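You operate a simulated robot arm through the tools that you are given. There is no shell and no other tool. Be economical: measure what you need, move in short steps, check, and stop when the job is done.

Carry out the task below with a simulated robot arm. There is one attempt and no reset: what you move stays moved.

TASK
Take the white pipe coupling and leave it on top of the orange tape roll. Then put the skimmer on the end of the short wall bench. Then push the soak tank cover shut. Then open the bottom blue drawer, fetch the grey pipe tee from there and set it on the upper shelf of the grey shelving and shut the drawer again. Then put the small orange sieve on the top of the wooden box. Then take the white scouring pad and put it on the lower shelf of the grey shelving. Then put the red brush on the fitting bench top away on the sorting bench top. Do these in the order given. Set down upright: white pipe coupling.

The check looks at the end state, three seconds after you hand in, the way a careful person would. Anything else that was tipped, shoved, dropped, spilled or broken makes it a failure. A push-on lid holds only when it is set on centred and level and pressed home; a screw cap is set on level and turned clockwise until tight.

THE ROBOT
A 7-joint arm with a two-finger parallel gripper on a trunk, on a base that drives. Base frame: it is fixed to the floor where the robot stands at the start and does not move with it; the origin is under the middle of the robot, x ahead of it, y to its left, z up; the surface under the hand at the start is at about z = 0.5. Readings come in m, rad, newtons and seconds.
With the tool pointing down near the work surface it reaches from about 0.1 to 0.82 m from the robot's upright axis, wherever it stands. Its first joint turns from -2.897 to 2.897 rad. Places, roughly: bottom blue drawer [-1.5, -7.7, 0.3]; end of the short wall bench [0.5, -5.1, 0.5]; grey pipe tee (11x8x5 cm) [-1.7, -7.7, 0.3]; lower shelf of the grey shelving [-4.3, -7.9, 0.5]; orange tape roll (7x7x4 cm) [0.7, 0.2, 0.5]; red brush (12x5x8 cm) [-6.9, -7.4, 0.8]; skimmer (10x13x22 cm) [0.5, -3, 0.6]; small orange sieve (22x13x5 cm) [-8.8, -7.6, 0.9]; soak tank cover [-1.7, -5.5, 1.1]; sorting bench top [-10, 0, 0.8]; top of the wooden box [-5.5, -4.9, 0.9]; upper shelf of the grey shelving [-4.3, -7.9, 1.3]; white pipe coupling (5x5x6 cm) [0.5, -0.1, 0.5]; white scouring pad (9x6x5 cm) [-8.9, -7.9, 0.8]. Payload 1.57 kg.
The tool frame sits at the grasp point between the pads (the TCP): z along the fingers, y along the line on which they close. The tips reach 0.03 m beyond it. The gripper opens to 0.11 m. The fingers are 0.024 m wide and 0.012 m thick; the gripper's body (0.048 by 0.112 m) begins 0.078 m behind the TCP.
Orientation is told as [roll, pitch, yaw] about the base's x, y, z axes, in that order, counted from this pose: with the fingers straight down and closing along the base's y, the tool's x points along the base's -x, its y along +y and its z along -z.

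THE INTERFACE
- The arm moves only by the tool drive_tool. Its argument "steps" is a list of rows, each a list of 3 entries, a list of its own where there are three numbers: the turn, a rotation vector about the base's x, y, z in units of 180 degrees (1.0 is 180 degrees), then the shift along the base's x, y, z in units of 300 mm (1.0 is 300 mm), then the gripper command, from -1 (fully open) to 1 (shut), values between in proportion. In form: [[[rx, ry, rz], [tx, ty, tz], fingers], ...]. A call has 1 to 8 rows; each row is the pose to reach, as a shift and turn from the pose commanded when the call began. A call with a number of a shift or a turn outside -1 to 1 is refused whole. Each row takes 0.2 s and may step no farther than 0.05 m and 0.15 rad from the row before; otherwise, or with a gripper value out of range, the whole call is refused. A pose out of reach is approached as far as the arm can. The call stops where the force on the tool passes 40 N (or 10 N more than at its start, if that is more) or the arm is blocked; 0.2 s more then pass. Each finger travels about 0.108 m/s and halts on what it meets, pressing with about 21 N; the grip force reading is that of the motor and also rises with nothing between the fingers. The clock runs only during rows and for 0.2 s after the last one: add rows that repeat a pose to give the fingers time. It gives the time, the measured TCP pose, the force on the tool (base axes), the opening and the grip force at its end, in the units of the frame above (readings bear some noise), with the torque about the TCP (base axes, N m) and any sound that the robot's microphone picked up.
- Cameras (640 x 400 px; columns grow to the right, rows downward): "scene" is now at [0.4854, 0.1716, 1.4134]; the picture's right is [-0.40, -0.92, 0.00], its down [-0.85, 0.37, -0.36] and it looks along [0.33, -0.15, -0.93] (base axes); focal length 272 px, centre (320, 200). "wrist" rides on the gripper at [0.07, 0.016, -0.141] in the tool frame; the picture's right is [-0.23, 0.97, 0.00], its down [-0.86, -0.20, -0.48] and it looks along [-0.47, -0.11, 0.88] (tool axes); focal length 222 px, centre (320, 200). There is no depth. A picture from a camera that has moved, and an enlarged one, comes with that camera's place and axes in the base frame and with its lens. The place of the scene camera against the robot may be out by one fixed shift of up to 0.012 m in any direction.
- get_image(camera): a new picture of that camera. The clock stands still meanwhile.
- slide_trunk(by): slides the trunk up (or, below 0, down) by that many m; the arm and the scene camera ride with it, the base frame stays. It gives what a move gives, with no picture.
- steer(legs): drives the robot by 1 to 6 legs, each [ahead, left, turn to the left] in m, m and rad, along the robot's own axes; the way and the turn of a leg run together, so that a leg with both is an arc; at most 1.5 m and 3.142 rad a leg. The arm and the cameras ride along, it lands a little off, and it stops where it bumps. It gives what a move gives.
- head_to(pan, tilt): turns the head with the scene camera to pan (to the left, within 1.798 rad either way) and tilt (down, from -0.506 to 1.204), counted from straight ahead of the robot. It gives what a move gives.
- inspect(camera, box): a new picture of the part [left, top, right, bottom] of that camera's present view, enlarged. The clock stands still meanwhile.
- close_job(): hands the job in; it is judged then, once.

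Go step by step. Nothing tells you exact positions but the pictures and the camera data: compare them with the known pose of the tool, close in by small moves and look again before you grip or let go. The budget is 217 turns and 198 pictures, counting those below and the enlarged ones. Unless the task says otherwise, let go and move clear before handing in.

The tools are called after "Request:" as name(argument=value, ...) on one line, values as JSON. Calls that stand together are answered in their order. drive_tool: Moves the arm, as the interface text tells. Its arguments: {"type":"object","properties":{"steps":{"type":"array","items":{"type":"array"}}},"required":["steps"]} The other tools are called the same way: slide_trunk (by) slides the trunk up or down; steer (legs) drives the base; head_to (pan, tilt) turns the head that bears the scene camera; get_image (camera) takes a picture; inspect (camera, box) takes an enlarged picture of a part of a camera's view; close_job () hands the job in.

At the start:

```text
t: 0.0
tcp_pos: [0.5771, 0.0333, 0.8037]
tcp_rot: [-0.002, -0.002, -0.001]
contact_force: [0.0, -0.4, 0.4]
torque: [0.03, 0.01, 0.01]
finger_gap: 0.1098
grip_force: 0.2
trunk travel left (down, up): [-0.494, 0.116]
robot x, y, heading: [0.0032, 0.0014, 0.0]
head pan, tilt: [-0.414, 1.201]
```

scene: 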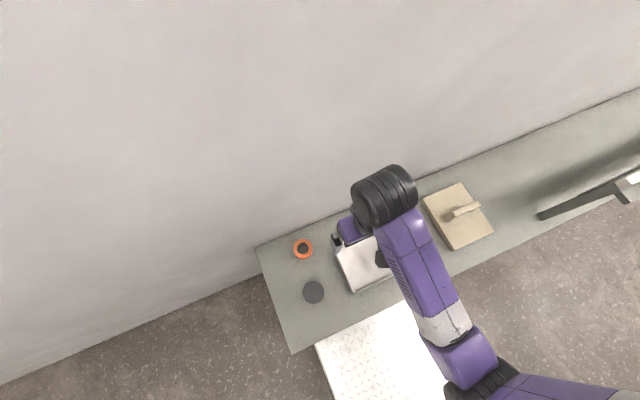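
wrist: 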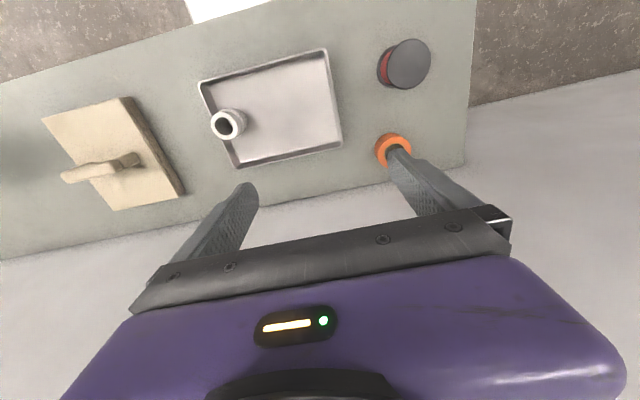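

The white coupling seems to stand upright in the tray near (0.54, -0.11), and the tape roll is near (0.65, 0.15). I'll look closer at both before moving.

Request:
inspect(camera="wrist", box=[180, 30, 440, 190])

Request:
inspect(camera="scene", box=[240, 180, 500, 340])

```text
2.46 times, centred on (310, 110) of wrist
camera zoom: at [0.5078, 0.0494, 0.9461], right [0.23, 0.97, 0.0], down [0.86, -0.2, 0.48], along [0.47, -0.11, -0.88], focal length 547 px, centre (345, 422)
```

zoom: 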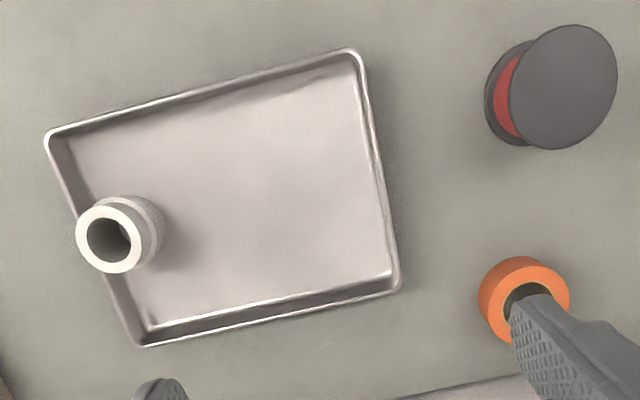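

```text
2.46 times, centred on (370, 260) of scene
camera zoom: at [0.4854, 0.1716, 1.4134], right [-0.4, -0.92, 0.0], down [-0.85, 0.37, -0.36], along [0.33, -0.15, -0.93], focal length 670 px, centre (197, 52)
```

zoom: 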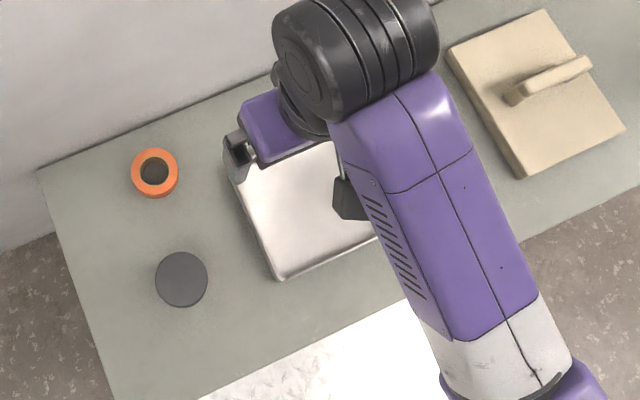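

The coupling stands upright with the tray wall a couple of cm to its right. I'll move above it with the fingers partly closed and look again.

Request:
drive_tool(steps=[[[0, 0, 0], [-0.026, -0.1, -0.09], -0.4], [[0, 0, 0], [-0.052, -0.2, -0.18], -0.4], [[0, 0, 0], [-0.078, -0.3, -0.28], -0.4], [[0, 0, 0], [-0.104, -0.4, -0.38], -0.4], [[0, 0, 0], [-0.13, -0.507, -0.48], -0.4], [[0, 0, 0], [-0.13, -0.507, -0.48], -0.4]])

Request:
get_image(camera="wrist")

Request:
get_image(camera="scene")

```text
t: 1.4
tcp_pos: [0.5388, -0.1167, 0.6612]
tcp_rot: [-0.001, 0.0, 0.0]
contact_force: [0.9, -0.1, -0.5]
torque: [-0.02, 0.01, 0.0]
finger_gap: 0.0769
grip_force: 0.2
trunk travel left (down, up): [-0.494, 0.116]
robot x, y, heading: [-0.0029, -0.0004, 0.004]
head pan, tilt: [-0.414, 1.201]
```

```text
193 pictures are left
camera wrist: at [0.4694, -0.1019, 0.8028], right [0.23, 0.97, 0.0], down [0.85, -0.2, 0.48], along [0.47, -0.11, -0.88], focal length 222 px, centre (320, 200)
```

wrist: 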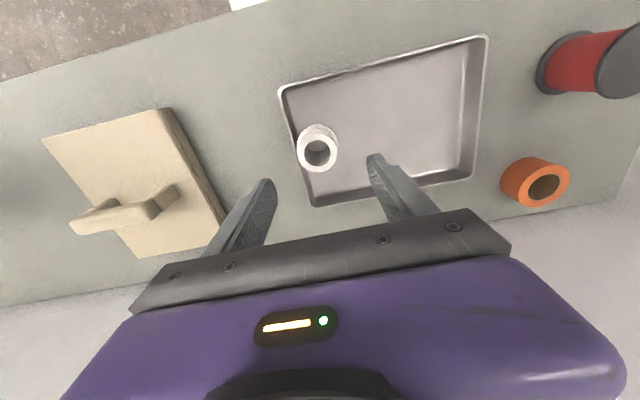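

```text
192 pictures are left
camera scene: at [0.4854, 0.1716, 1.4134], right [-0.4, -0.92, 0.0], down [-0.85, 0.37, -0.36], along [0.33, -0.15, -0.93], focal length 272 px, centre (320, 200)
```

scene: 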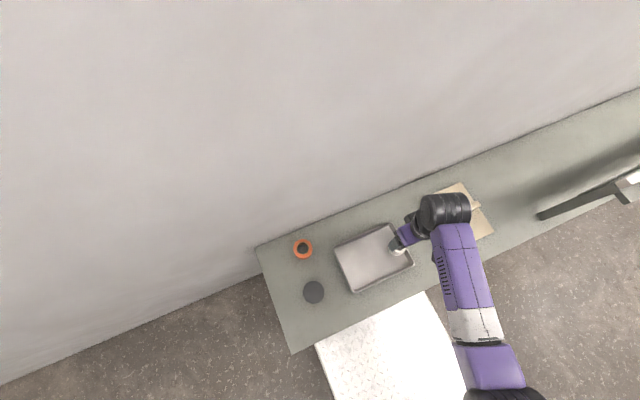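

The coupling's axis is at about (0.540, -0.120), right under the tool, and the tape roll is at (0.658, 0.154). I'll descend so the tips stay above the tray wall, then close.

Request:
drive_tool(steps=[[[0, 0, 0], [0.005, -0.01, -0.12], -0.4], [[0, 0, 0], [0.005, -0.01, -0.24], -0.4], [[0, 0, 0], [0.005, -0.01, -0.347], -0.4], [[0, 0, 0], [0.005, -0.01, -0.347], 0.3], [[0, 0, 0], [0.005, -0.01, -0.347], 1], [[0, 0, 0], [0.005, -0.01, -0.347], 1], [[0, 0, 0], [0.005, -0.01, -0.347], 1]])

Request:
get_image(camera="wrist")

```text
t: 3.1
tcp_pos: [0.5407, -0.1259, 0.5545]
tcp_rot: [-0.009, -0.002, -0.002]
contact_force: [4.3, -4.0, -12.9]
torque: [0.44, -0.4, 0.3]
finger_gap: 0.0504
grip_force: 20.7
trunk travel left (down, up): [-0.494, 0.116]
robot x, y, heading: [-0.0013, 0.0007, 0.002]
head pan, tilt: [-0.414, 1.201]
stopped in row 7: the force on the tool passed its limit at 41 N (the readings are from after the stop); the commanded pose is now the measured one
```

```text
191 pictures are left
camera wrist: at [0.4717, -0.1082, 0.6967], right [0.23, 0.97, -0.01], down [0.85, -0.2, 0.48], along [0.47, -0.12, -0.88], focal length 222 px, centre (320, 200)
```

wrist: 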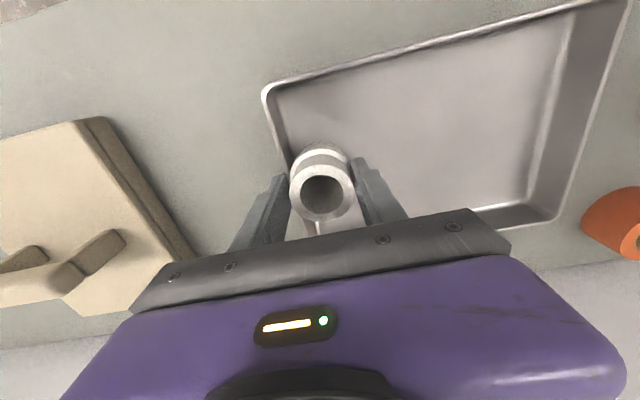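

The coupling is gripped (gap 0.050), with some contact force, perhaps from the tray wall. I'll lift straight up and look.

Request:
drive_tool(steps=[[[0, 0, 0], [0, 0, 0.03], 1], [[0, 0, 0], [0, 0, 0.1], 1], [[0, 0, 0], [0, 0, 0.22], 1], [[0, 0, 0], [0, 0, 0.35], 1], [[0, 0, 0], [0, 0, 0.45], 1]])

Request:
get_image(camera="wrist")

Request:
inspect(camera="scene", box=[240, 180, 500, 340])

```text
t: 4.3
tcp_pos: [0.5412, -0.1259, 0.6905]
tcp_rot: [-0.007, 0.001, -0.002]
contact_force: [-0.2, -0.3, 0.0]
torque: [-0.02, 0.02, 0.0]
finger_gap: 0.0463
grip_force: 21.0
trunk travel left (down, up): [-0.494, 0.116]
robot x, y, heading: [0.0009, 0.001, 0.005]
head pan, tilt: [-0.414, 1.201]
```

```text
190 pictures are left
camera wrist: at [0.4716, -0.109, 0.8323], right [0.23, 0.97, -0.01], down [0.85, -0.2, 0.48], along [0.47, -0.12, -0.88], focal length 222 px, centre (320, 200)
```

wrist: 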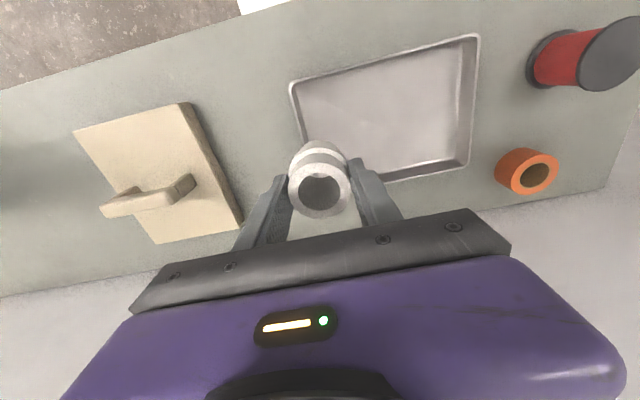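

```text
2.46 times, centred on (370, 260) of scene
camera zoom: at [0.4856, 0.1711, 1.4134], right [-0.4, -0.92, 0.0], down [-0.85, 0.37, -0.36], along [0.33, -0.15, -0.93], focal length 670 px, centre (197, 52)
```

zoom: 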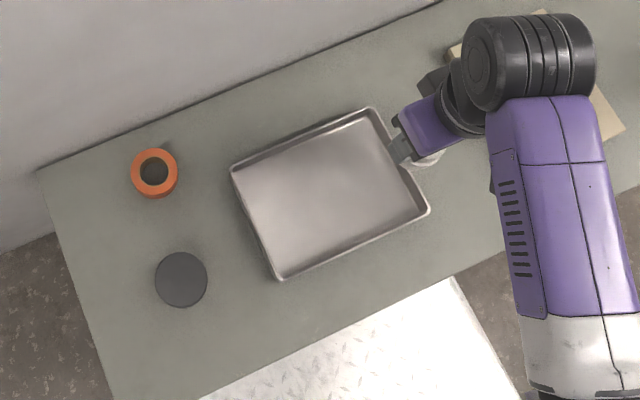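

The coupling is held straight and the tray hasn't moved. Next I'll carry it above the tape roll.

Request:
drive_tool(steps=[[[0, 0, 0], [0.057, 0.134, 0], 1], [[0, 0, 0], [0.113, 0.268, 0], 1], [[0, 0, 0], [0.17, 0.403, 0], 1], [[0, 0, 0], [0.227, 0.537, 0], 1], [[0, 0, 0], [0.284, 0.67, 0], 1], [[0, 0, 0], [0.34, 0.806, 0], 1], [[0.002, 0, 0], [0.397, 0.94, 0], 1], [[0.002, 0, 0], [0.397, 0.94, -0.067], 1]])

Request:
get_image(camera="wrist")

Request:
inspect(camera="scene", box=[240, 180, 400, 280])

```text
t: 6.1
tcp_pos: [0.6602, 0.1549, 0.6707]
tcp_rot: [0.0, 0.001, -0.004]
contact_force: [0.3, 0.8, -0.1]
torque: [0.04, 0.01, 0.02]
finger_gap: 0.0464
grip_force: 20.6
trunk travel left (down, up): [-0.494, 0.116]
robot x, y, heading: [-0.0044, 0.001, -0.001]
head pan, tilt: [-0.414, 1.201]
```

```text
188 pictures are left
camera wrist: at [0.591, 0.1723, 0.8121], right [0.23, 0.97, 0.0], down [0.85, -0.2, 0.48], along [0.47, -0.11, -0.88], focal length 222 px, centre (320, 200)
```

wrist: 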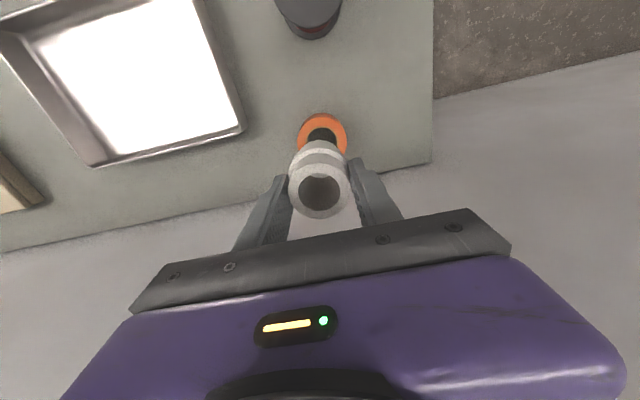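

```text
4.00 times, centred on (320, 230) of scene
camera zoom: at [0.4855, 0.1711, 1.4134], right [-0.4, -0.92, 0.0], down [-0.85, 0.37, -0.36], along [0.33, -0.15, -0.93], focal length 1089 px, centre (320, 80)
```

zoom: 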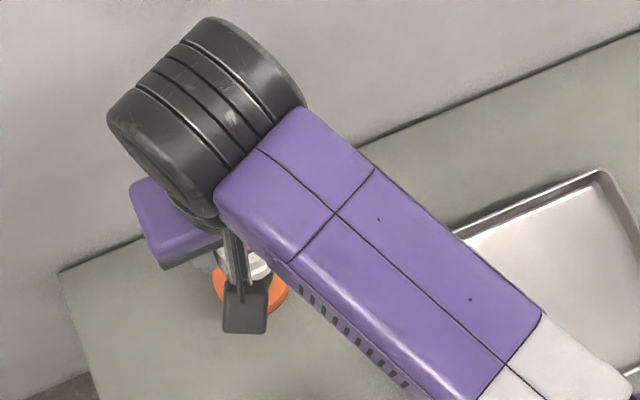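

The coupling is nearly over the roll. I'll zoom in for a precise alignment.

Request:
inspect(camera="wrist", box=[240, 100, 400, 220])

```text
3.33 times, centred on (320, 160) of wrist
camera zoom: at [0.591, 0.1723, 0.8121], right [0.23, 0.97, 0.0], down [0.85, -0.2, 0.48], along [0.47, -0.11, -0.88], focal length 740 px, centre (320, 333)
```

zoom: 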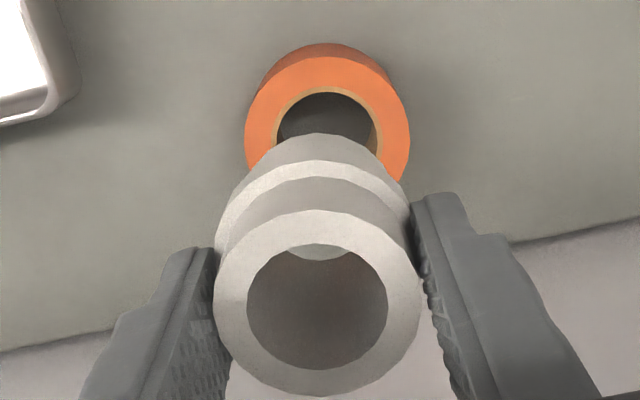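

The apparent sizes suggest the bench is at about z 0.48, so the roll top is near 0.52. I'll shift slightly, descend to just above it and check.

Request:
drive_tool(steps=[[[0, 0, 0], [0.005, 0.013, -0.1], 1], [[0, 0, 0], [0.005, 0.013, -0.2], 1], [[0, 0, 0], [0.005, 0.013, -0.22], 1], [[0, 0, 0], [0.005, 0.013, -0.22], 1]])

Request:
inspect(camera="wrist", box=[240, 100, 400, 220])

Request:
inspect(camera="scene", box=[260, 205, 340, 255])

```text
t: 7.1
tcp_pos: [0.663, 0.1604, 0.605]
tcp_rot: [0.0, -0.002, -0.003]
contact_force: [0.4, -0.4, -0.8]
torque: [-0.01, 0.02, 0.0]
finger_gap: 0.0465
grip_force: 20.8
trunk travel left (down, up): [-0.494, 0.116]
robot x, y, heading: [0.0008, 0.0041, 0.002]
head pan, tilt: [-0.414, 1.201]
```

```text
3.33 times, centred on (320, 160) of wrist
camera zoom: at [0.5928, 0.177, 0.7465], right [0.23, 0.97, 0.0], down [0.85, -0.2, 0.48], along [0.47, -0.11, -0.88], focal length 740 px, centre (320, 333)
```

zoom: 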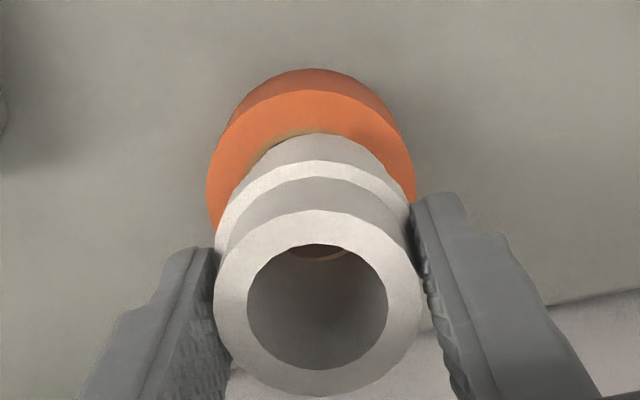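

```text
8.00 times, centred on (300, 230) of scene
camera zoom: at [0.4856, 0.1711, 1.4134], right [-0.4, -0.92, 0.0], down [-0.85, 0.37, -0.36], along [0.33, -0.15, -0.93], focal length 2178 px, centre (480, -40)
```

zoom: 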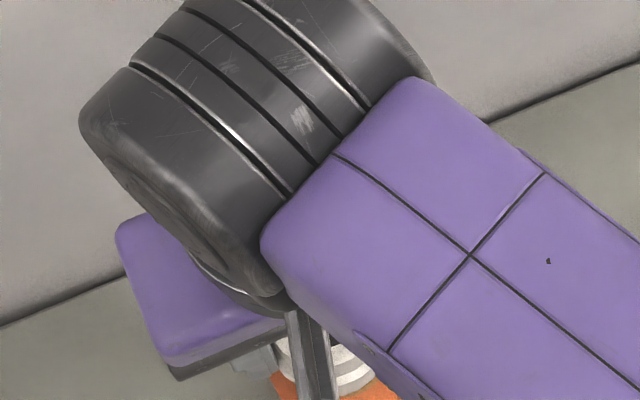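

Alignment is within about 2 mm. I'll trim it and lower in small steps until it touches.

Request:
drive_tool(steps=[[[0, 0, 0], [0.006, -0.008, -0.02], 1], [[0, 0, 0], [0.006, -0.008, -0.04], 1], [[0, 0, 0], [0.006, -0.008, -0.05], 1], [[0, 0, 0], [0.006, -0.008, -0.05], 1]])

Request:
inspect(camera="wrist", box=[240, 100, 400, 220])

```text
t: 8.2
tcp_pos: [0.6675, 0.1602, 0.5924]
tcp_rot: [0.0, -0.004, -0.003]
contact_force: [-3.8, 0.0, 17.5]
torque: [-0.04, 0.04, -0.02]
finger_gap: 0.0466
grip_force: 20.9
trunk travel left (down, up): [-0.494, 0.116]
robot x, y, heading: [-0.0018, -0.0015, -0.002]
head pan, tilt: [-0.414, 1.201]
stopped in row 4: the force on the tool passed its limit at 47 N (the readings are from after the stop); the commanded pose is now the measured one
```

```text
3.33 times, centred on (320, 160) of wrist
camera zoom: at [0.5965, 0.1759, 0.7329], right [0.23, 0.97, 0.0], down [0.85, -0.2, 0.48], along [0.47, -0.11, -0.88], focal length 740 px, centre (320, 333)
```

zoom: 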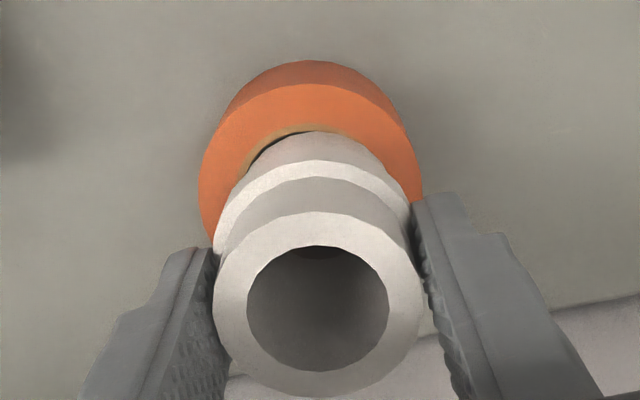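

It's touching, but the coupling sits about 5 mm too far in +x and 2 mm in +y. I'll raise a little, shift it and lower again.

Request:
drive_tool(steps=[[[0, 0, 0], [0, 0, 0.03], 1], [[0, 0, 0], [-0.018, -0.008, 0.03], 1], [[0, 0, 0], [-0.018, -0.008, 0.012], 1], [[0, 0, 0], [-0.018, -0.008, 0.003], 1], [[0, 0, 0], [-0.018, -0.008, 0.003], 1]])

Request:
inspect(camera="wrist", box=[240, 100, 400, 220])

```text
t: 9.4
tcp_pos: [0.6616, 0.1576, 0.5922]
tcp_rot: [0.001, -0.004, -0.004]
contact_force: [-2.2, -2.7, 8.7]
torque: [-0.13, -0.09, -0.03]
finger_gap: 0.0463
grip_force: 21.3
trunk travel left (down, up): [-0.494, 0.116]
robot x, y, heading: [0.0039, -0.0018, 0.001]
head pan, tilt: [-0.414, 1.201]
```

```text
3.33 times, centred on (320, 160) of wrist
camera zoom: at [0.5911, 0.1732, 0.733], right [0.23, 0.97, 0.0], down [0.85, -0.2, 0.48], along [0.47, -0.11, -0.88], focal length 740 px, centre (320, 333)
```

zoom: 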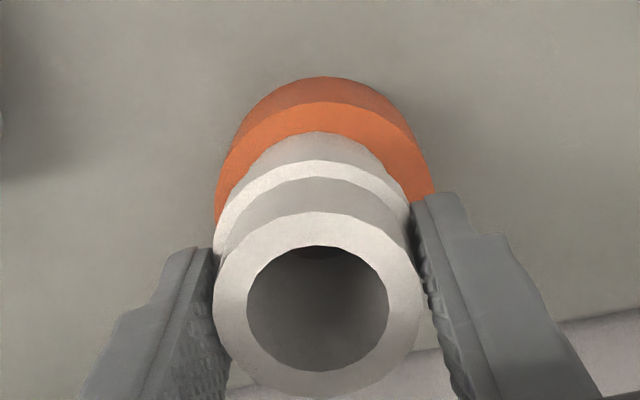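

It's centred and resting with 9 N of contact. I'll release and raise.

Request:
drive_tool(steps=[[[0, 0, 0], [0, 0, 0], 0.15], [[0, 0, 0], [0, 0, 0], -0.3], [[0, 0, 0], [0, 0, 0], -0.6], [[0, 0, 0], [0, 0, 0.05], -0.6], [[0, 0, 0], [0, 0, 0.2], -0.6], [[0, 0, 0], [0, 0, 0.35], -0.6], [[0, 0, 0], [0, 0, 0.5], -0.6]])

Request:
get_image(camera="wrist")

```text
t: 11.0
tcp_pos: [0.6609, 0.1568, 0.7413]
tcp_rot: [0.0, -0.002, -0.004]
contact_force: [0.3, -0.1, -0.1]
torque: [0.02, 0.0, -0.02]
finger_gap: 0.0879
grip_force: 0.1
trunk travel left (down, up): [-0.494, 0.116]
robot x, y, heading: [0.0022, 0.0, 0.0]
head pan, tilt: [-0.414, 1.201]
```

```text
181 pictures are left
camera wrist: at [0.5903, 0.1728, 0.8831], right [0.23, 0.97, 0.0], down [0.85, -0.2, 0.48], along [0.47, -0.11, -0.88], focal length 222 px, centre (320, 200)
```

wrist: 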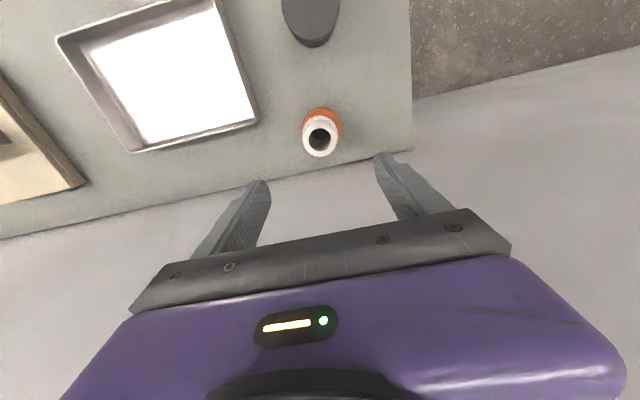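

The coupling stands upright on the roll. Next comes the skimmer near (0.5, -3), so I'll tuck the arm in and look to the right.

Request:
drive_tool(steps=[[[0, 0, 0], [-0.1, -0.1, 0.05], -0.6], [[0, 0, 0], [-0.2, -0.2, 0.1], -0.6], [[0, 0, 0], [-0.3, -0.3, 0.15], -0.6], [[0, 0, 0], [-0.4, -0.4, 0.2], -0.6], [[0, 0, 0], [-0.5, -0.45, 0.25], -0.6], [[0, 0, 0], [-0.6, -0.5, 0.3], -0.6], [[0, 0, 0], [-0.7, -0.5, 0.35], -0.6], [[0, 0, 0], [-0.8, -0.5, 0.4], -0.6]])

Request:
head_to(pan=-1.2, tilt=0.5)

Request:
get_image(camera="scene")

```text
t: 12.8
tcp_pos: [0.4409, 0.0077, 0.8246]
tcp_rot: [0.0, -0.003, -0.003]
contact_force: [0.6, 0.1, 0.3]
torque: [0.0, 0.03, 0.03]
finger_gap: 0.0883
grip_force: 0.1
out of reach, approached as far as the arm can: row 7, 8
trunk travel left (down, up): [-0.494, 0.116]
robot x, y, heading: [-0.0034, -0.0026, 0.004]
head pan, tilt: [-0.414, 1.201]
```

```text
t: 13.9
tcp_pos: [0.4399, 0.0078, 0.8253]
tcp_rot: [-0.001, -0.004, -0.002]
contact_force: [0.0, 0.2, 0.5]
torque: [-0.03, 0.0, -0.04]
finger_gap: 0.0879
grip_force: 0.0
trunk travel left (down, up): [-0.494, 0.116]
robot x, y, heading: [0.0011, -0.0018, 0.001]
head pan, tilt: [-1.201, 0.499]
```

```text
180 pictures are left
camera scene: at [0.4672, 0.1087, 1.467], right [-0.93, -0.36, 0.0], down [-0.17, 0.45, -0.88], along [0.32, -0.82, -0.48], focal length 272 px, centre (320, 200)
```

scene: 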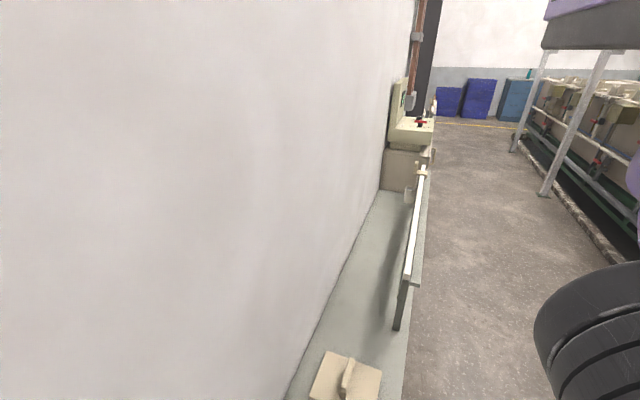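

The bench runs along the wall, with a raised rail on it and objects further along. I'll zoom in on the far part.

Request:
inspect(camera="scene", box=[340, 60, 500, 220])

Request:
inspect(camera="scene", box=[380, 150, 450, 210])

```text
2.50 times, centred on (420, 140) of scene
camera zoom: at [0.4672, 0.1087, 1.467], right [-0.93, -0.36, 0.0], down [-0.17, 0.45, -0.88], along [0.32, -0.82, -0.48], focal length 680 px, centre (70, 350)
```

zoom: 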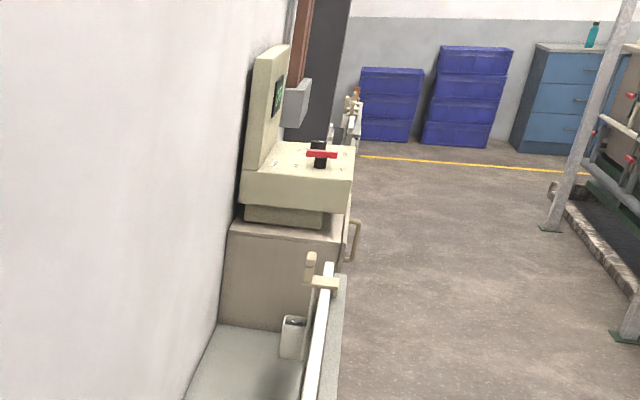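

```text
6.67 times, centred on (415, 180) of scene
camera zoom: at [0.4672, 0.1087, 1.467], right [-0.93, -0.36, 0.0], down [-0.17, 0.45, -0.88], along [0.32, -0.82, -0.48], focal length 1815 px, centre (-313, 333)
```

zoom: 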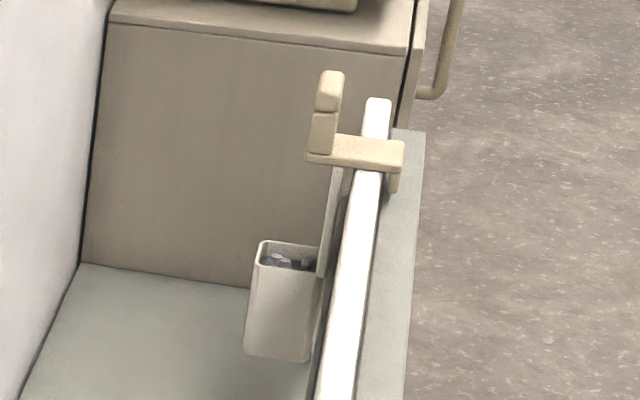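

The skimmer hangs over the rail near the cabinet end, so it must be lifted straight off. I'll drive right along the bench.

Request:
slide_trunk(by=0.1)

Request:
steer(legs=[[0, -1.2, 0], [0, -1.1, 0]])

Request:
get_image(camera="scene")

Request:
get_image(camera="wrist")

```text
t: 15.3
tcp_pos: [0.44, 0.0078, 0.9254]
tcp_rot: [0.002, -0.003, -0.002]
contact_force: [-0.2, 0.8, 0.1]
torque: [0.03, -0.01, -0.05]
finger_gap: 0.088
grip_force: 0.1
trunk travel left (down, up): [-0.594, 0.016]
robot x, y, heading: [0.0035, 0.0038, 0.002]
head pan, tilt: [-1.201, 0.499]
```

```text
t: 24.6
tcp_pos: [0.4334, -1.862, 0.9271]
tcp_rot: [0.028, -0.003, 0.011]
contact_force: [-5.2, 27.8, 8.1]
torque: [-1.86, -0.16, -0.63]
finger_gap: 0.0625
grip_force: 0.2
trunk travel left (down, up): [-0.594, 0.016]
robot x, y, heading: [-0.0078, -1.8797, -0.003]
head pan, tilt: [-1.201, 0.499]
stopped in leg 2: the force on the tool passed its limit at 56 N (the readings are from after the stop); the commanded pose is now the measured one
```

```text
177 pictures are left
camera scene: at [0.4619, -1.7717, 1.5672], right [-0.93, -0.36, 0.0], down [-0.17, 0.45, -0.88], along [0.31, -0.82, -0.48], focal length 272 px, centre (320, 200)
```

scene: 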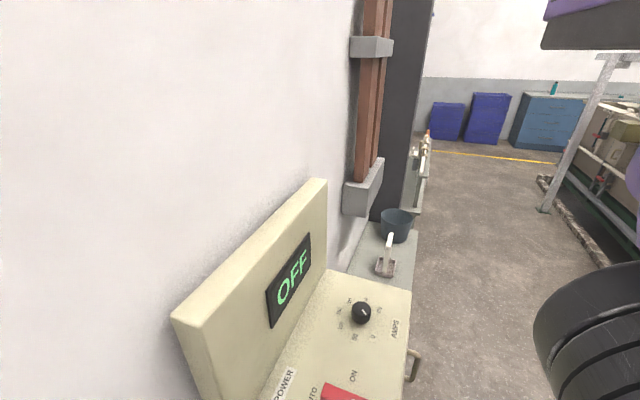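

```text
176 pictures are left
camera wrist: at [0.3639, -1.8506, 1.0676], right [0.22, 0.98, 0.03], down [0.86, -0.2, 0.48], along [0.47, -0.08, -0.88], focal length 222 px, centre (320, 200)
```

wrist: 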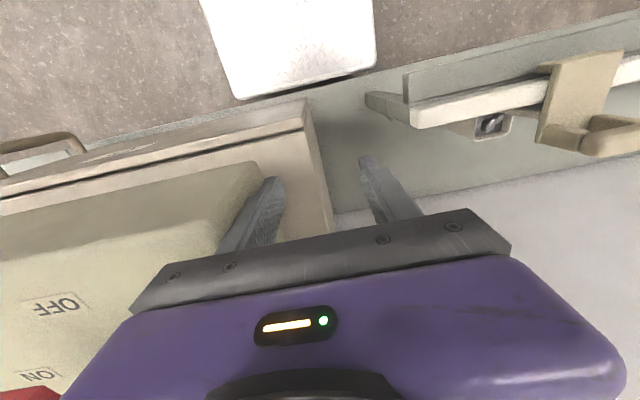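

The finger nudged the control console, so I'm backing off. The real skimmer, with its white upright handle, is on the next bench past the console at about (0.53, -2.95). I'll retreat left, then backwards.

Request:
steer(legs=[[0, 0.12, 0], [-0.5, 0, 0]])

Request:
head_to(pan=-0.7, tilt=0.6)

Request:
get_image(camera="scene")

```text
t: 28.3
tcp_pos: [-0.0631, -1.7425, 0.9252]
tcp_rot: [0.02, -0.004, 0.018]
contact_force: [0.3, 0.1, 0.7]
torque: [0.0, 0.01, 0.01]
finger_gap: 0.0882
grip_force: 0.1
trunk travel left (down, up): [-0.594, 0.016]
robot x, y, heading: [-0.501, -1.7619, 0.006]
head pan, tilt: [-1.201, 0.499]
```

```text
t: 29.3
tcp_pos: [-0.0624, -1.743, 0.9244]
tcp_rot: [0.02, -0.002, 0.018]
contact_force: [0.1, 0.7, 0.6]
torque: [0.01, 0.02, 0.02]
finger_gap: 0.0882
grip_force: 0.0
trunk travel left (down, up): [-0.594, 0.016]
robot x, y, heading: [-0.5037, -1.7608, 0.01]
head pan, tilt: [-0.7, 0.6]
```

```text
175 pictures are left
camera scene: at [-0.0017, -1.6218, 1.558], right [-0.64, -0.77, 0.0], down [-0.43, 0.36, -0.83], along [0.63, -0.53, -0.56], focal length 272 px, centre (320, 200)
```

scene: 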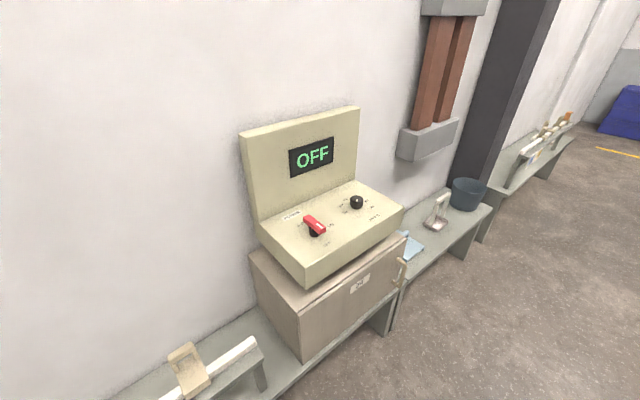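

The console still reads OFF and looks unchanged. The skimmer is at about (0.56, -3.05). I'll drive right to face it.

Request:
steer(legs=[[0, -1.3, 0], [0.3, 0, 0]])

Request:
head_to(pan=-0.1, tilt=0.9)

Request:
get_image(camera="scene")

Request:
get_image(camera="wrist")

```text
t: 37.4
tcp_pos: [0.2441, -3.0292, 0.9248]
tcp_rot: [0.022, -0.004, 0.018]
contact_force: [-1.0, 0.5, 0.0]
torque: [-0.02, 0.01, -0.01]
finger_gap: 0.0879
grip_force: 0.2
trunk travel left (down, up): [-0.594, 0.016]
robot x, y, heading: [-0.192, -3.0466, 0.011]
head pan, tilt: [-0.7, 0.6]
```

```text
t: 38.4
tcp_pos: [0.2455, -3.0291, 0.9256]
tcp_rot: [0.021, -0.004, 0.017]
contact_force: [0.7, 0.1, 0.1]
torque: [-0.01, 0.01, 0.0]
finger_gap: 0.088
grip_force: 0.1
trunk travel left (down, up): [-0.594, 0.016]
robot x, y, heading: [-0.1947, -3.0516, 0.01]
head pan, tilt: [-0.099, 0.901]
```

```text
174 pictures are left
camera scene: at [0.3135, -2.8593, 1.5333], right [-0.09, -1.0, 0.0], down [-0.78, 0.07, -0.62], along [0.62, -0.06, -0.78], focal length 272 px, centre (320, 200)
```

scene: 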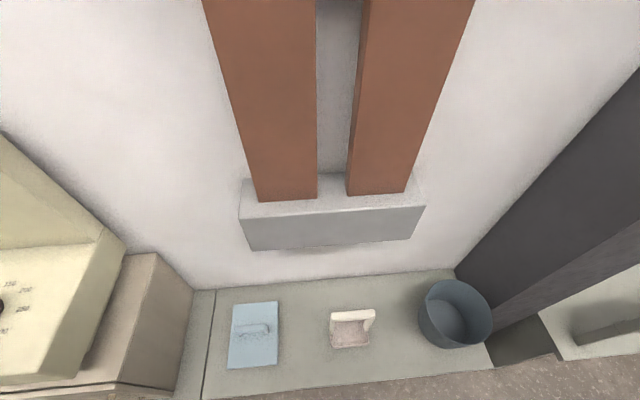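

```text
173 pictures are left
camera wrist: at [0.175, -3.018, 1.067], right [0.21, 0.98, 0.02], down [0.86, -0.19, 0.48], along [0.47, -0.08, -0.88], focal length 222 px, centre (320, 200)
```

wrist: 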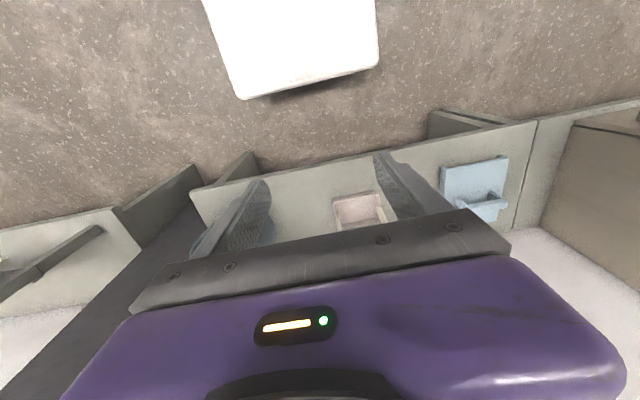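

The skimmer is right ahead, with a blue pad to its left and a bucket to its right. I'll zoom in on it.

Request:
inspect(camera="scene", box=[300, 290, 400, 360])

Request:
inspect(camera="wrist", box=[300, 160, 420, 240])

```text
5.71 times, centred on (350, 325) of scene
camera zoom: at [0.3135, -2.8593, 1.5333], right [-0.09, -1.0, 0.0], down [-0.78, 0.07, -0.62], along [0.62, -0.06, -0.78], focal length 1556 px, centre (149, -514)
```

zoom: 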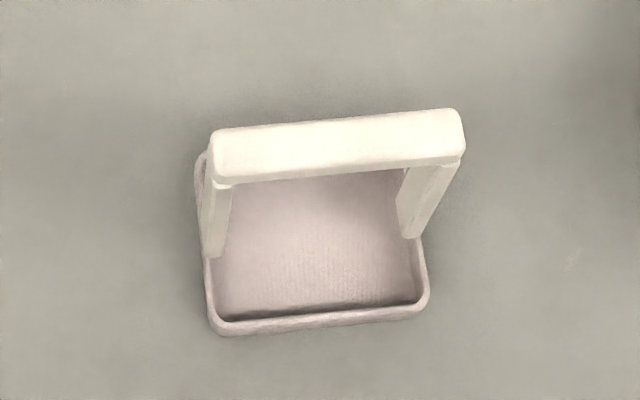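

```text
5.00 times, centred on (360, 200) of wrist
camera zoom: at [0.175, -3.018, 1.067], right [0.21, 0.98, 0.02], down [0.86, -0.19, 0.48], along [0.47, -0.08, -0.88], focal length 1111 px, centre (120, 200)
```

zoom: 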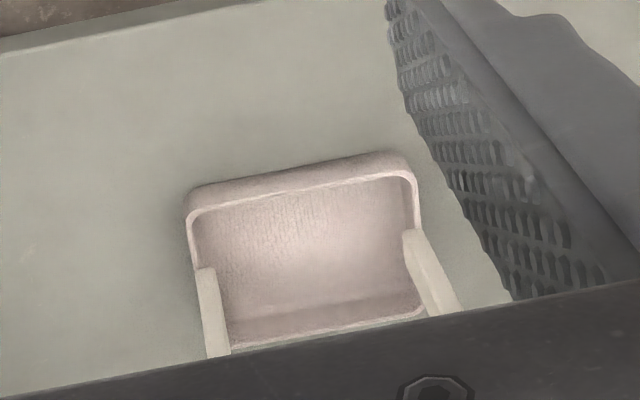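

The skimmer has a bail whose bar runs along y, centred near (0.537, -2.98, 0.69). I'll move closer and turn the gripper 90° so it closes along x.

Request:
steer(legs=[[0.12, 0, -0.01]])

Request:
drive_tool(steps=[[[0, 0, 0.047], [0, 0, 0], -0.6], [[0, 0, 0.094], [0, 0, 0], -0.6], [[0, 0, 0.14], [0, 0, 0], -0.6], [[0, 0, 0.187], [0, 0, 0], -0.6], [[0, 0, 0.234], [0, 0, 0], -0.6], [[0, 0, 0.28], [0, 0, 0], -0.6], [[0, 0, 0.327], [0, 0, 0], -0.6], [[0, 0, 0.374], [0, 0, 0], -0.6]])

Request:
drive_tool(steps=[[[0, 0, 0.04], [0.05, 0.03, -0.05], -0.6], [[0, 0, 0.08], [0.1, 0.06, -0.1], -0.6], [[0, 0, 0.12], [0.15, 0.09, -0.14], -0.6], [[0, 0, 0.12], [0.2, 0.12, -0.14], -0.6]])

Request:
get_image(camera="wrist")

Request:
get_image(camera="scene")

```text
t: 39.6
tcp_pos: [0.366, -3.0328, 0.9255]
tcp_rot: [0.019, -0.004, 0.008]
contact_force: [-0.4, 0.5, -0.3]
torque: [0.01, -0.03, 0.03]
finger_gap: 0.0883
grip_force: 0.0
trunk travel left (down, up): [-0.594, 0.016]
robot x, y, heading: [-0.0732, -3.0525, -0.005]
head pan, tilt: [-0.099, 0.901]
```

```text
t: 41.4
tcp_pos: [0.3666, -3.0334, 0.9243]
tcp_rot: [0.02, -0.002, 1.186]
contact_force: [0.4, -0.9, -0.1]
torque: [0.0, 0.0, -0.02]
finger_gap: 0.088
grip_force: 0.0
trunk travel left (down, up): [-0.594, 0.016]
robot x, y, heading: [-0.0746, -3.0499, -0.003]
head pan, tilt: [-0.099, 0.901]
```

```text
t: 42.4
tcp_pos: [0.4264, -2.9958, 0.8842]
tcp_rot: [0.021, -0.001, 1.562]
contact_force: [-0.4, 0.0, 0.9]
torque: [0.01, 0.0, 0.01]
finger_gap: 0.088
grip_force: 0.1
trunk travel left (down, up): [-0.594, 0.016]
robot x, y, heading: [-0.0792, -3.0493, -0.003]
head pan, tilt: [-0.099, 0.901]
```

```text
170 pictures are left
camera wrist: at [0.4128, -3.0666, 1.0252], right [-0.97, 0.24, 0.02], down [0.22, 0.85, 0.48], along [0.09, 0.47, -0.88], focal length 222 px, centre (320, 200)
```

wrist: 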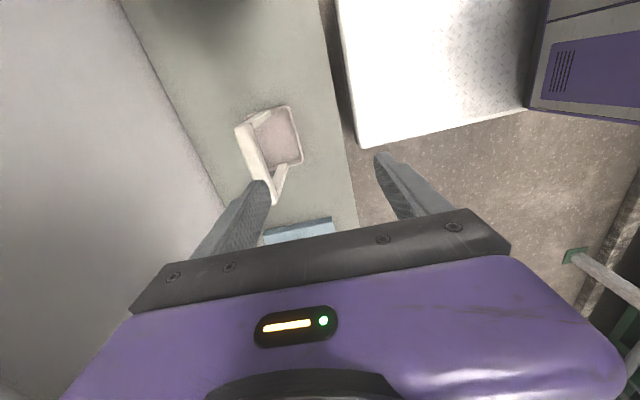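

```text
169 pictures are left
camera scene: at [0.4358, -2.8636, 1.5333], right [-0.1, -0.99, 0.0], down [-0.78, 0.08, -0.62], along [0.62, -0.06, -0.78], focal length 272 px, centre (320, 200)
```

scene: 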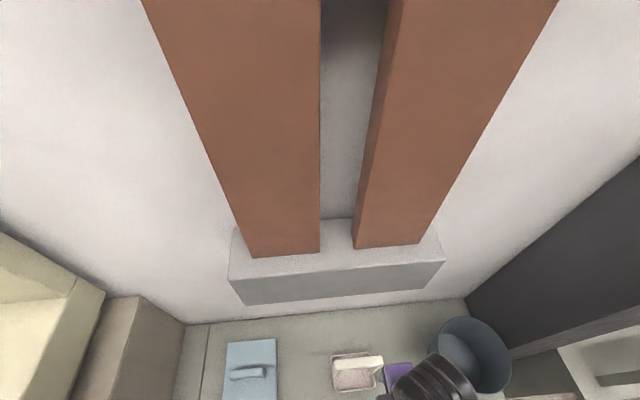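

The bar shows up along y at about x 0.527. I'll zoom in to refine.

Request:
inspect(camera="wrist", box=[220, 90, 340, 220])

```text
3.08 times, centred on (280, 155) of wrist
camera zoom: at [0.4128, -3.0666, 1.0252], right [-0.97, 0.24, 0.02], down [0.22, 0.85, 0.48], along [0.09, 0.47, -0.88], focal length 684 px, centre (443, 338)
```

zoom: 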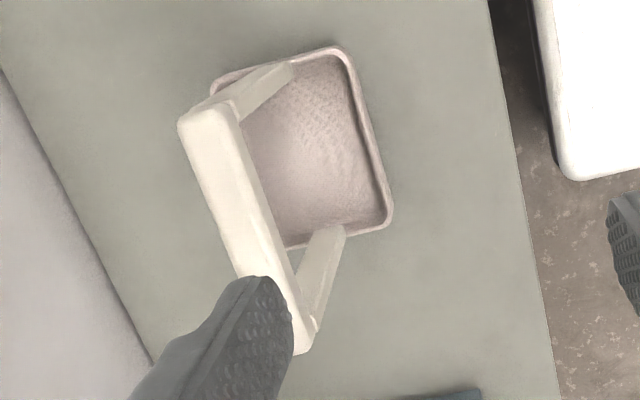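

Bar centre is about (0.527, -2.967, 0.685). I'll move above it, level the tool and check.

Request:
drive_tool(steps=[[[0, -0.0067, 0], [0.11, 0.03, 0], -0.6], [[0, -0.0067, 0], [0.22, 0.06, 0], -0.6], [[0, -0.0067, 0], [0.335, 0.096, 0], -0.6], [[0, -0.0067, 0], [0.335, 0.096, -0.15], -0.6], [[0, -0.0067, 0], [0.335, 0.096, -0.28], -0.6], [[0, -0.0067, 0], [0.335, 0.096, -0.28], -0.6]])

Request:
get_image(camera="wrist")

Request:
get_image(camera="scene")

```text
t: 43.8
tcp_pos: [0.527, -2.967, 0.7998]
tcp_rot: [0.0, -0.002, 1.562]
contact_force: [-0.8, -0.4, 0.1]
torque: [0.0, -0.01, -0.01]
finger_gap: 0.088
grip_force: 0.1
trunk travel left (down, up): [-0.594, 0.016]
robot x, y, heading: [-0.0734, -3.0524, -0.004]
head pan, tilt: [-0.099, 0.901]
```

```text
167 pictures are left
camera wrist: at [0.5101, -3.0378, 0.94], right [-0.97, 0.24, 0.0], down [0.21, 0.85, 0.48], along [0.11, 0.47, -0.88], focal length 222 px, centre (320, 200)
```

wrist: 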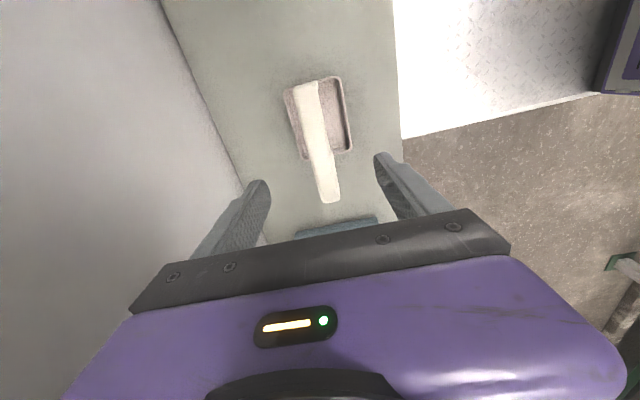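

```text
166 pictures are left
camera scene: at [0.436, -2.8634, 1.5332], right [-0.1, -0.99, 0.0], down [-0.78, 0.08, -0.62], along [0.62, -0.06, -0.78], focal length 272 px, centre (320, 200)
```

scene: 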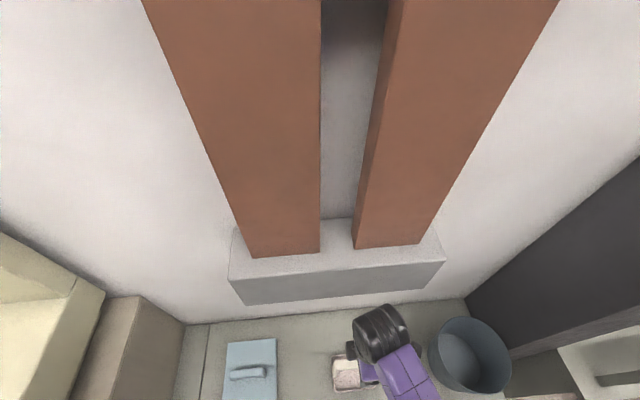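

The bar is centred under the tool. I'll descend and grip it.

Request:
drive_tool(steps=[[[0, 0, 0], [-0.004, -0.005, -0.13], -0.6], [[0, 0, 0], [-0.004, -0.005, -0.26], -0.6], [[0, 0, 0], [-0.004, -0.005, -0.385], -0.6], [[0, 0, 0], [-0.004, -0.005, -0.385], 0], [[0, 0, 0], [-0.004, -0.005, -0.385], 0.6], [[0, 0, 0], [-0.004, -0.005, -0.385], 1], [[0, 0, 0], [-0.004, -0.005, -0.385], 1]])

Request:
get_image(camera="wrist")

```text
t: 45.4
tcp_pos: [0.5233, -2.9691, 0.684]
tcp_rot: [0.0, -0.003, 1.561]
contact_force: [0.0, 0.4, -0.5]
torque: [-0.02, 0.02, -0.03]
finger_gap: 0.0238
grip_force: 20.7
trunk travel left (down, up): [-0.594, 0.016]
robot x, y, heading: [-0.0741, -3.0478, -0.0]
head pan, tilt: [-0.099, 0.901]
```

```text
165 pictures are left
camera wrist: at [0.5073, -3.0398, 0.8251], right [-0.97, 0.24, 0.0], down [0.21, 0.85, 0.48], along [0.11, 0.47, -0.88], focal length 222 px, centre (320, 200)
```

wrist: 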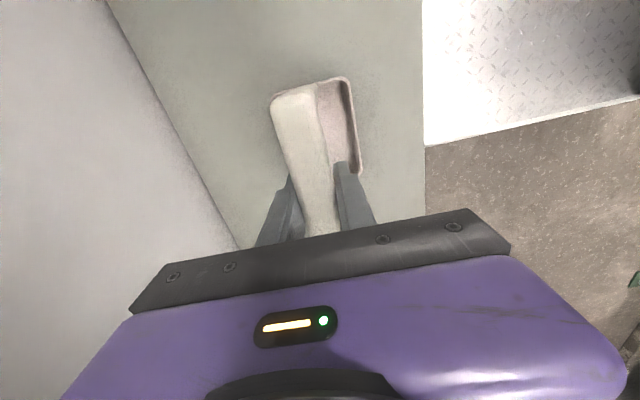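

The bail is gripped. I'll lift it straight up and draw it back toward the robot.

Request:
drive_tool(steps=[[[0, 0, 0], [0, 0, 0.05], 1], [[0, 0, 0], [0, 0, 0.15], 1], [[0, 0, 0], [0, 0, 0.3], 1], [[0, 0, 0], [0, 0, 0.45], 1], [[0, 0, 0], [0, 0, 0.6], 1], [[0, 0, 0], [-0.15, 0, 0.6], 1], [[0, 0, 0], [-0.3, 0, 0.6], 1]])

Request:
get_image(camera="wrist")

Request:
steer(legs=[[-0.5, 0, 0]])

Request:
head_to(pan=-1.0, tilt=0.55)

Request:
get_image(camera="scene")

```text
t: 47.0
tcp_pos: [0.4338, -2.9712, 0.8621]
tcp_rot: [-0.001, -0.003, 1.56]
contact_force: [0.1, -0.3, -2.9]
torque: [-0.01, 0.02, -0.03]
finger_gap: 0.0236
grip_force: 21.9
trunk travel left (down, up): [-0.594, 0.016]
robot x, y, heading: [-0.0748, -3.0482, 0.004]
head pan, tilt: [-0.099, 0.901]
```

```text
164 pictures are left
camera wrist: at [0.4172, -3.0411, 1.0037], right [-0.97, 0.24, 0.0], down [0.21, 0.85, 0.48], along [0.11, 0.47, -0.88], focal length 222 px, centre (320, 200)
```

wrist: 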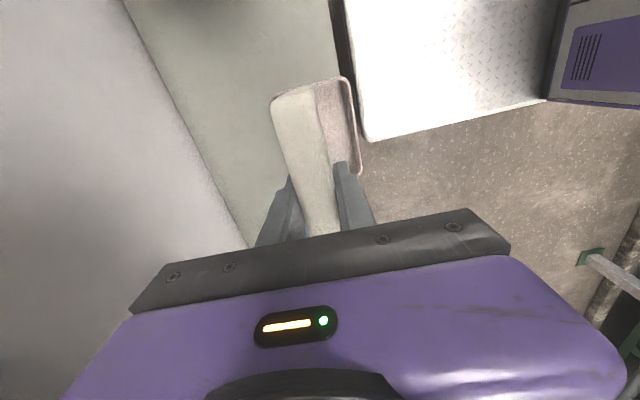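

```text
t: 50.0
tcp_pos: [-0.0648, -2.9669, 0.8619]
tcp_rot: [0.0, -0.004, 1.575]
contact_force: [0.3, 0.7, -1.6]
torque: [-0.01, 0.01, 0.0]
finger_gap: 0.0238
grip_force: 20.8
trunk travel left (down, up): [-0.594, 0.016]
robot x, y, heading: [-0.5742, -3.052, 0.01]
head pan, tilt: [-0.099, 0.901]
```

```text
t: 51.2
tcp_pos: [-0.0643, -2.9665, 0.8622]
tcp_rot: [-0.001, -0.003, 1.575]
contact_force: [0.3, -0.8, -1.9]
torque: [0.02, 0.02, -0.02]
finger_gap: 0.0236
grip_force: 20.8
trunk travel left (down, up): [-0.594, 0.016]
robot x, y, heading: [-0.5747, -3.0483, 0.011]
head pan, tilt: [-1.0, 0.55]
```

```text
163 pictures are left
camera scene: at [-0.0902, -2.9279, 1.5625], right [-0.83, -0.55, 0.0], down [-0.29, 0.44, -0.85], along [0.47, -0.71, -0.52], focal length 272 px, centre (320, 200)
```

scene: 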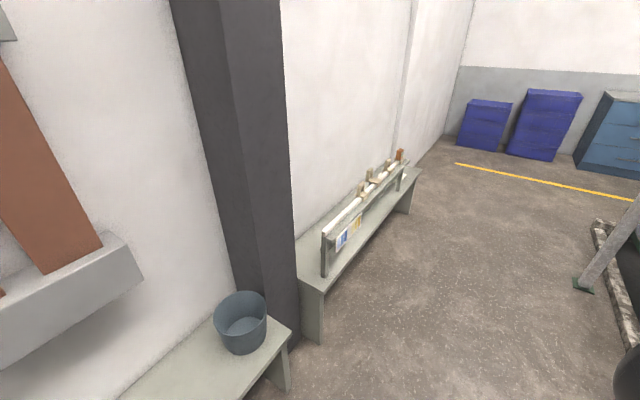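

The short wall bench lies beyond the dark column, and its far end is near y = -5.3. I'll zoom in on that free end.

Request:
inspect(camera="scene", box=[320, 130, 440, 220])

```text
4.44 times, centred on (380, 175) of scene
camera zoom: at [-0.0902, -2.9279, 1.5625], right [-0.83, -0.55, 0.0], down [-0.29, 0.44, -0.85], along [0.47, -0.71, -0.52], focal length 1210 px, centre (53, 311)
```

zoom: 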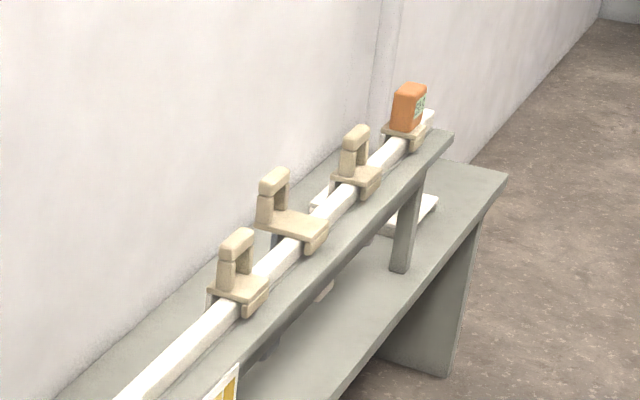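

The bench end beyond the rack is mostly free, apart from a white item near the rack leg. I'll drive alongside it.

Request:
steer(legs=[[0, -1.05, -0.01], [0, -1.05, 0]])

Request:
head_to(pan=0.0, tilt=0.7)

Request:
get_image(camera="scene")

```text
t: 53.2
tcp_pos: [-0.0461, -3.1224, 0.8622]
tcp_rot: [0.002, -0.002, 1.475]
contact_force: [0.0, -0.4, -2.4]
torque: [0.01, 0.02, -0.04]
finger_gap: 0.0237
grip_force: 21.4
trunk travel left (down, up): [-0.594, 0.016]
robot x, y, heading: [-0.5591, -3.16, -0.081]
head pan, tilt: [-1.0, 0.55]
stopped in leg 1: the robot was blocked; the commanded pose is now the measured one
```

```text
t: 54.4
tcp_pos: [-0.0463, -3.1216, 0.8628]
tcp_rot: [0.0, -0.003, 1.476]
contact_force: [-0.9, 0.7, -1.8]
torque: [0.0, 0.02, -0.01]
finger_gap: 0.0236
grip_force: 21.4
trunk travel left (down, up): [-0.594, 0.016]
robot x, y, heading: [-0.5613, -3.1566, -0.085]
head pan, tilt: [0.0, 0.7]
```

```text
161 pictures are left
camera scene: at [-0.0246, -3.0086, 1.5494], right [-0.09, -1.0, 0.0], down [-0.64, 0.06, -0.77], along [0.76, -0.07, -0.64], focal length 272 px, centre (320, 200)
```

scene: 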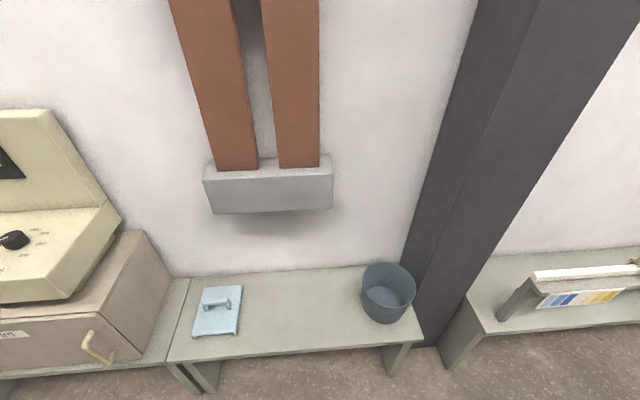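

Something blocked the base on its right, probably the steel post of the rack behind. I'll look there.

Request:
head_to(pan=-1.6, tilt=0.7)

Request:
get_image(camera="scene")

```text
t: 56.1
tcp_pos: [-0.0463, -3.1223, 0.8605]
tcp_rot: [-0.001, -0.001, 1.476]
contact_force: [0.2, 0.0, -2.4]
torque: [0.0, 0.0, -0.02]
finger_gap: 0.0236
grip_force: 21.2
trunk travel left (down, up): [-0.594, 0.016]
robot x, y, heading: [-0.5595, -3.1614, -0.084]
head pan, tilt: [-1.6, 0.7]
```

```text
160 pictures are left
camera scene: at [-0.119, -3.0856, 1.5494], right [-0.99, 0.11, 0.0], down [0.07, 0.64, -0.76], along [-0.09, -0.76, -0.64], focal length 272 px, centre (320, 200)
```

scene: 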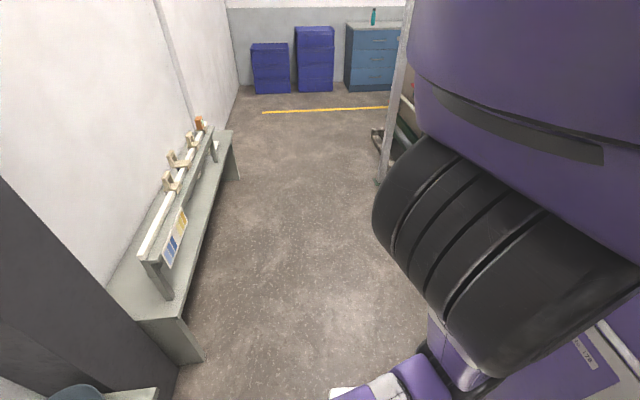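

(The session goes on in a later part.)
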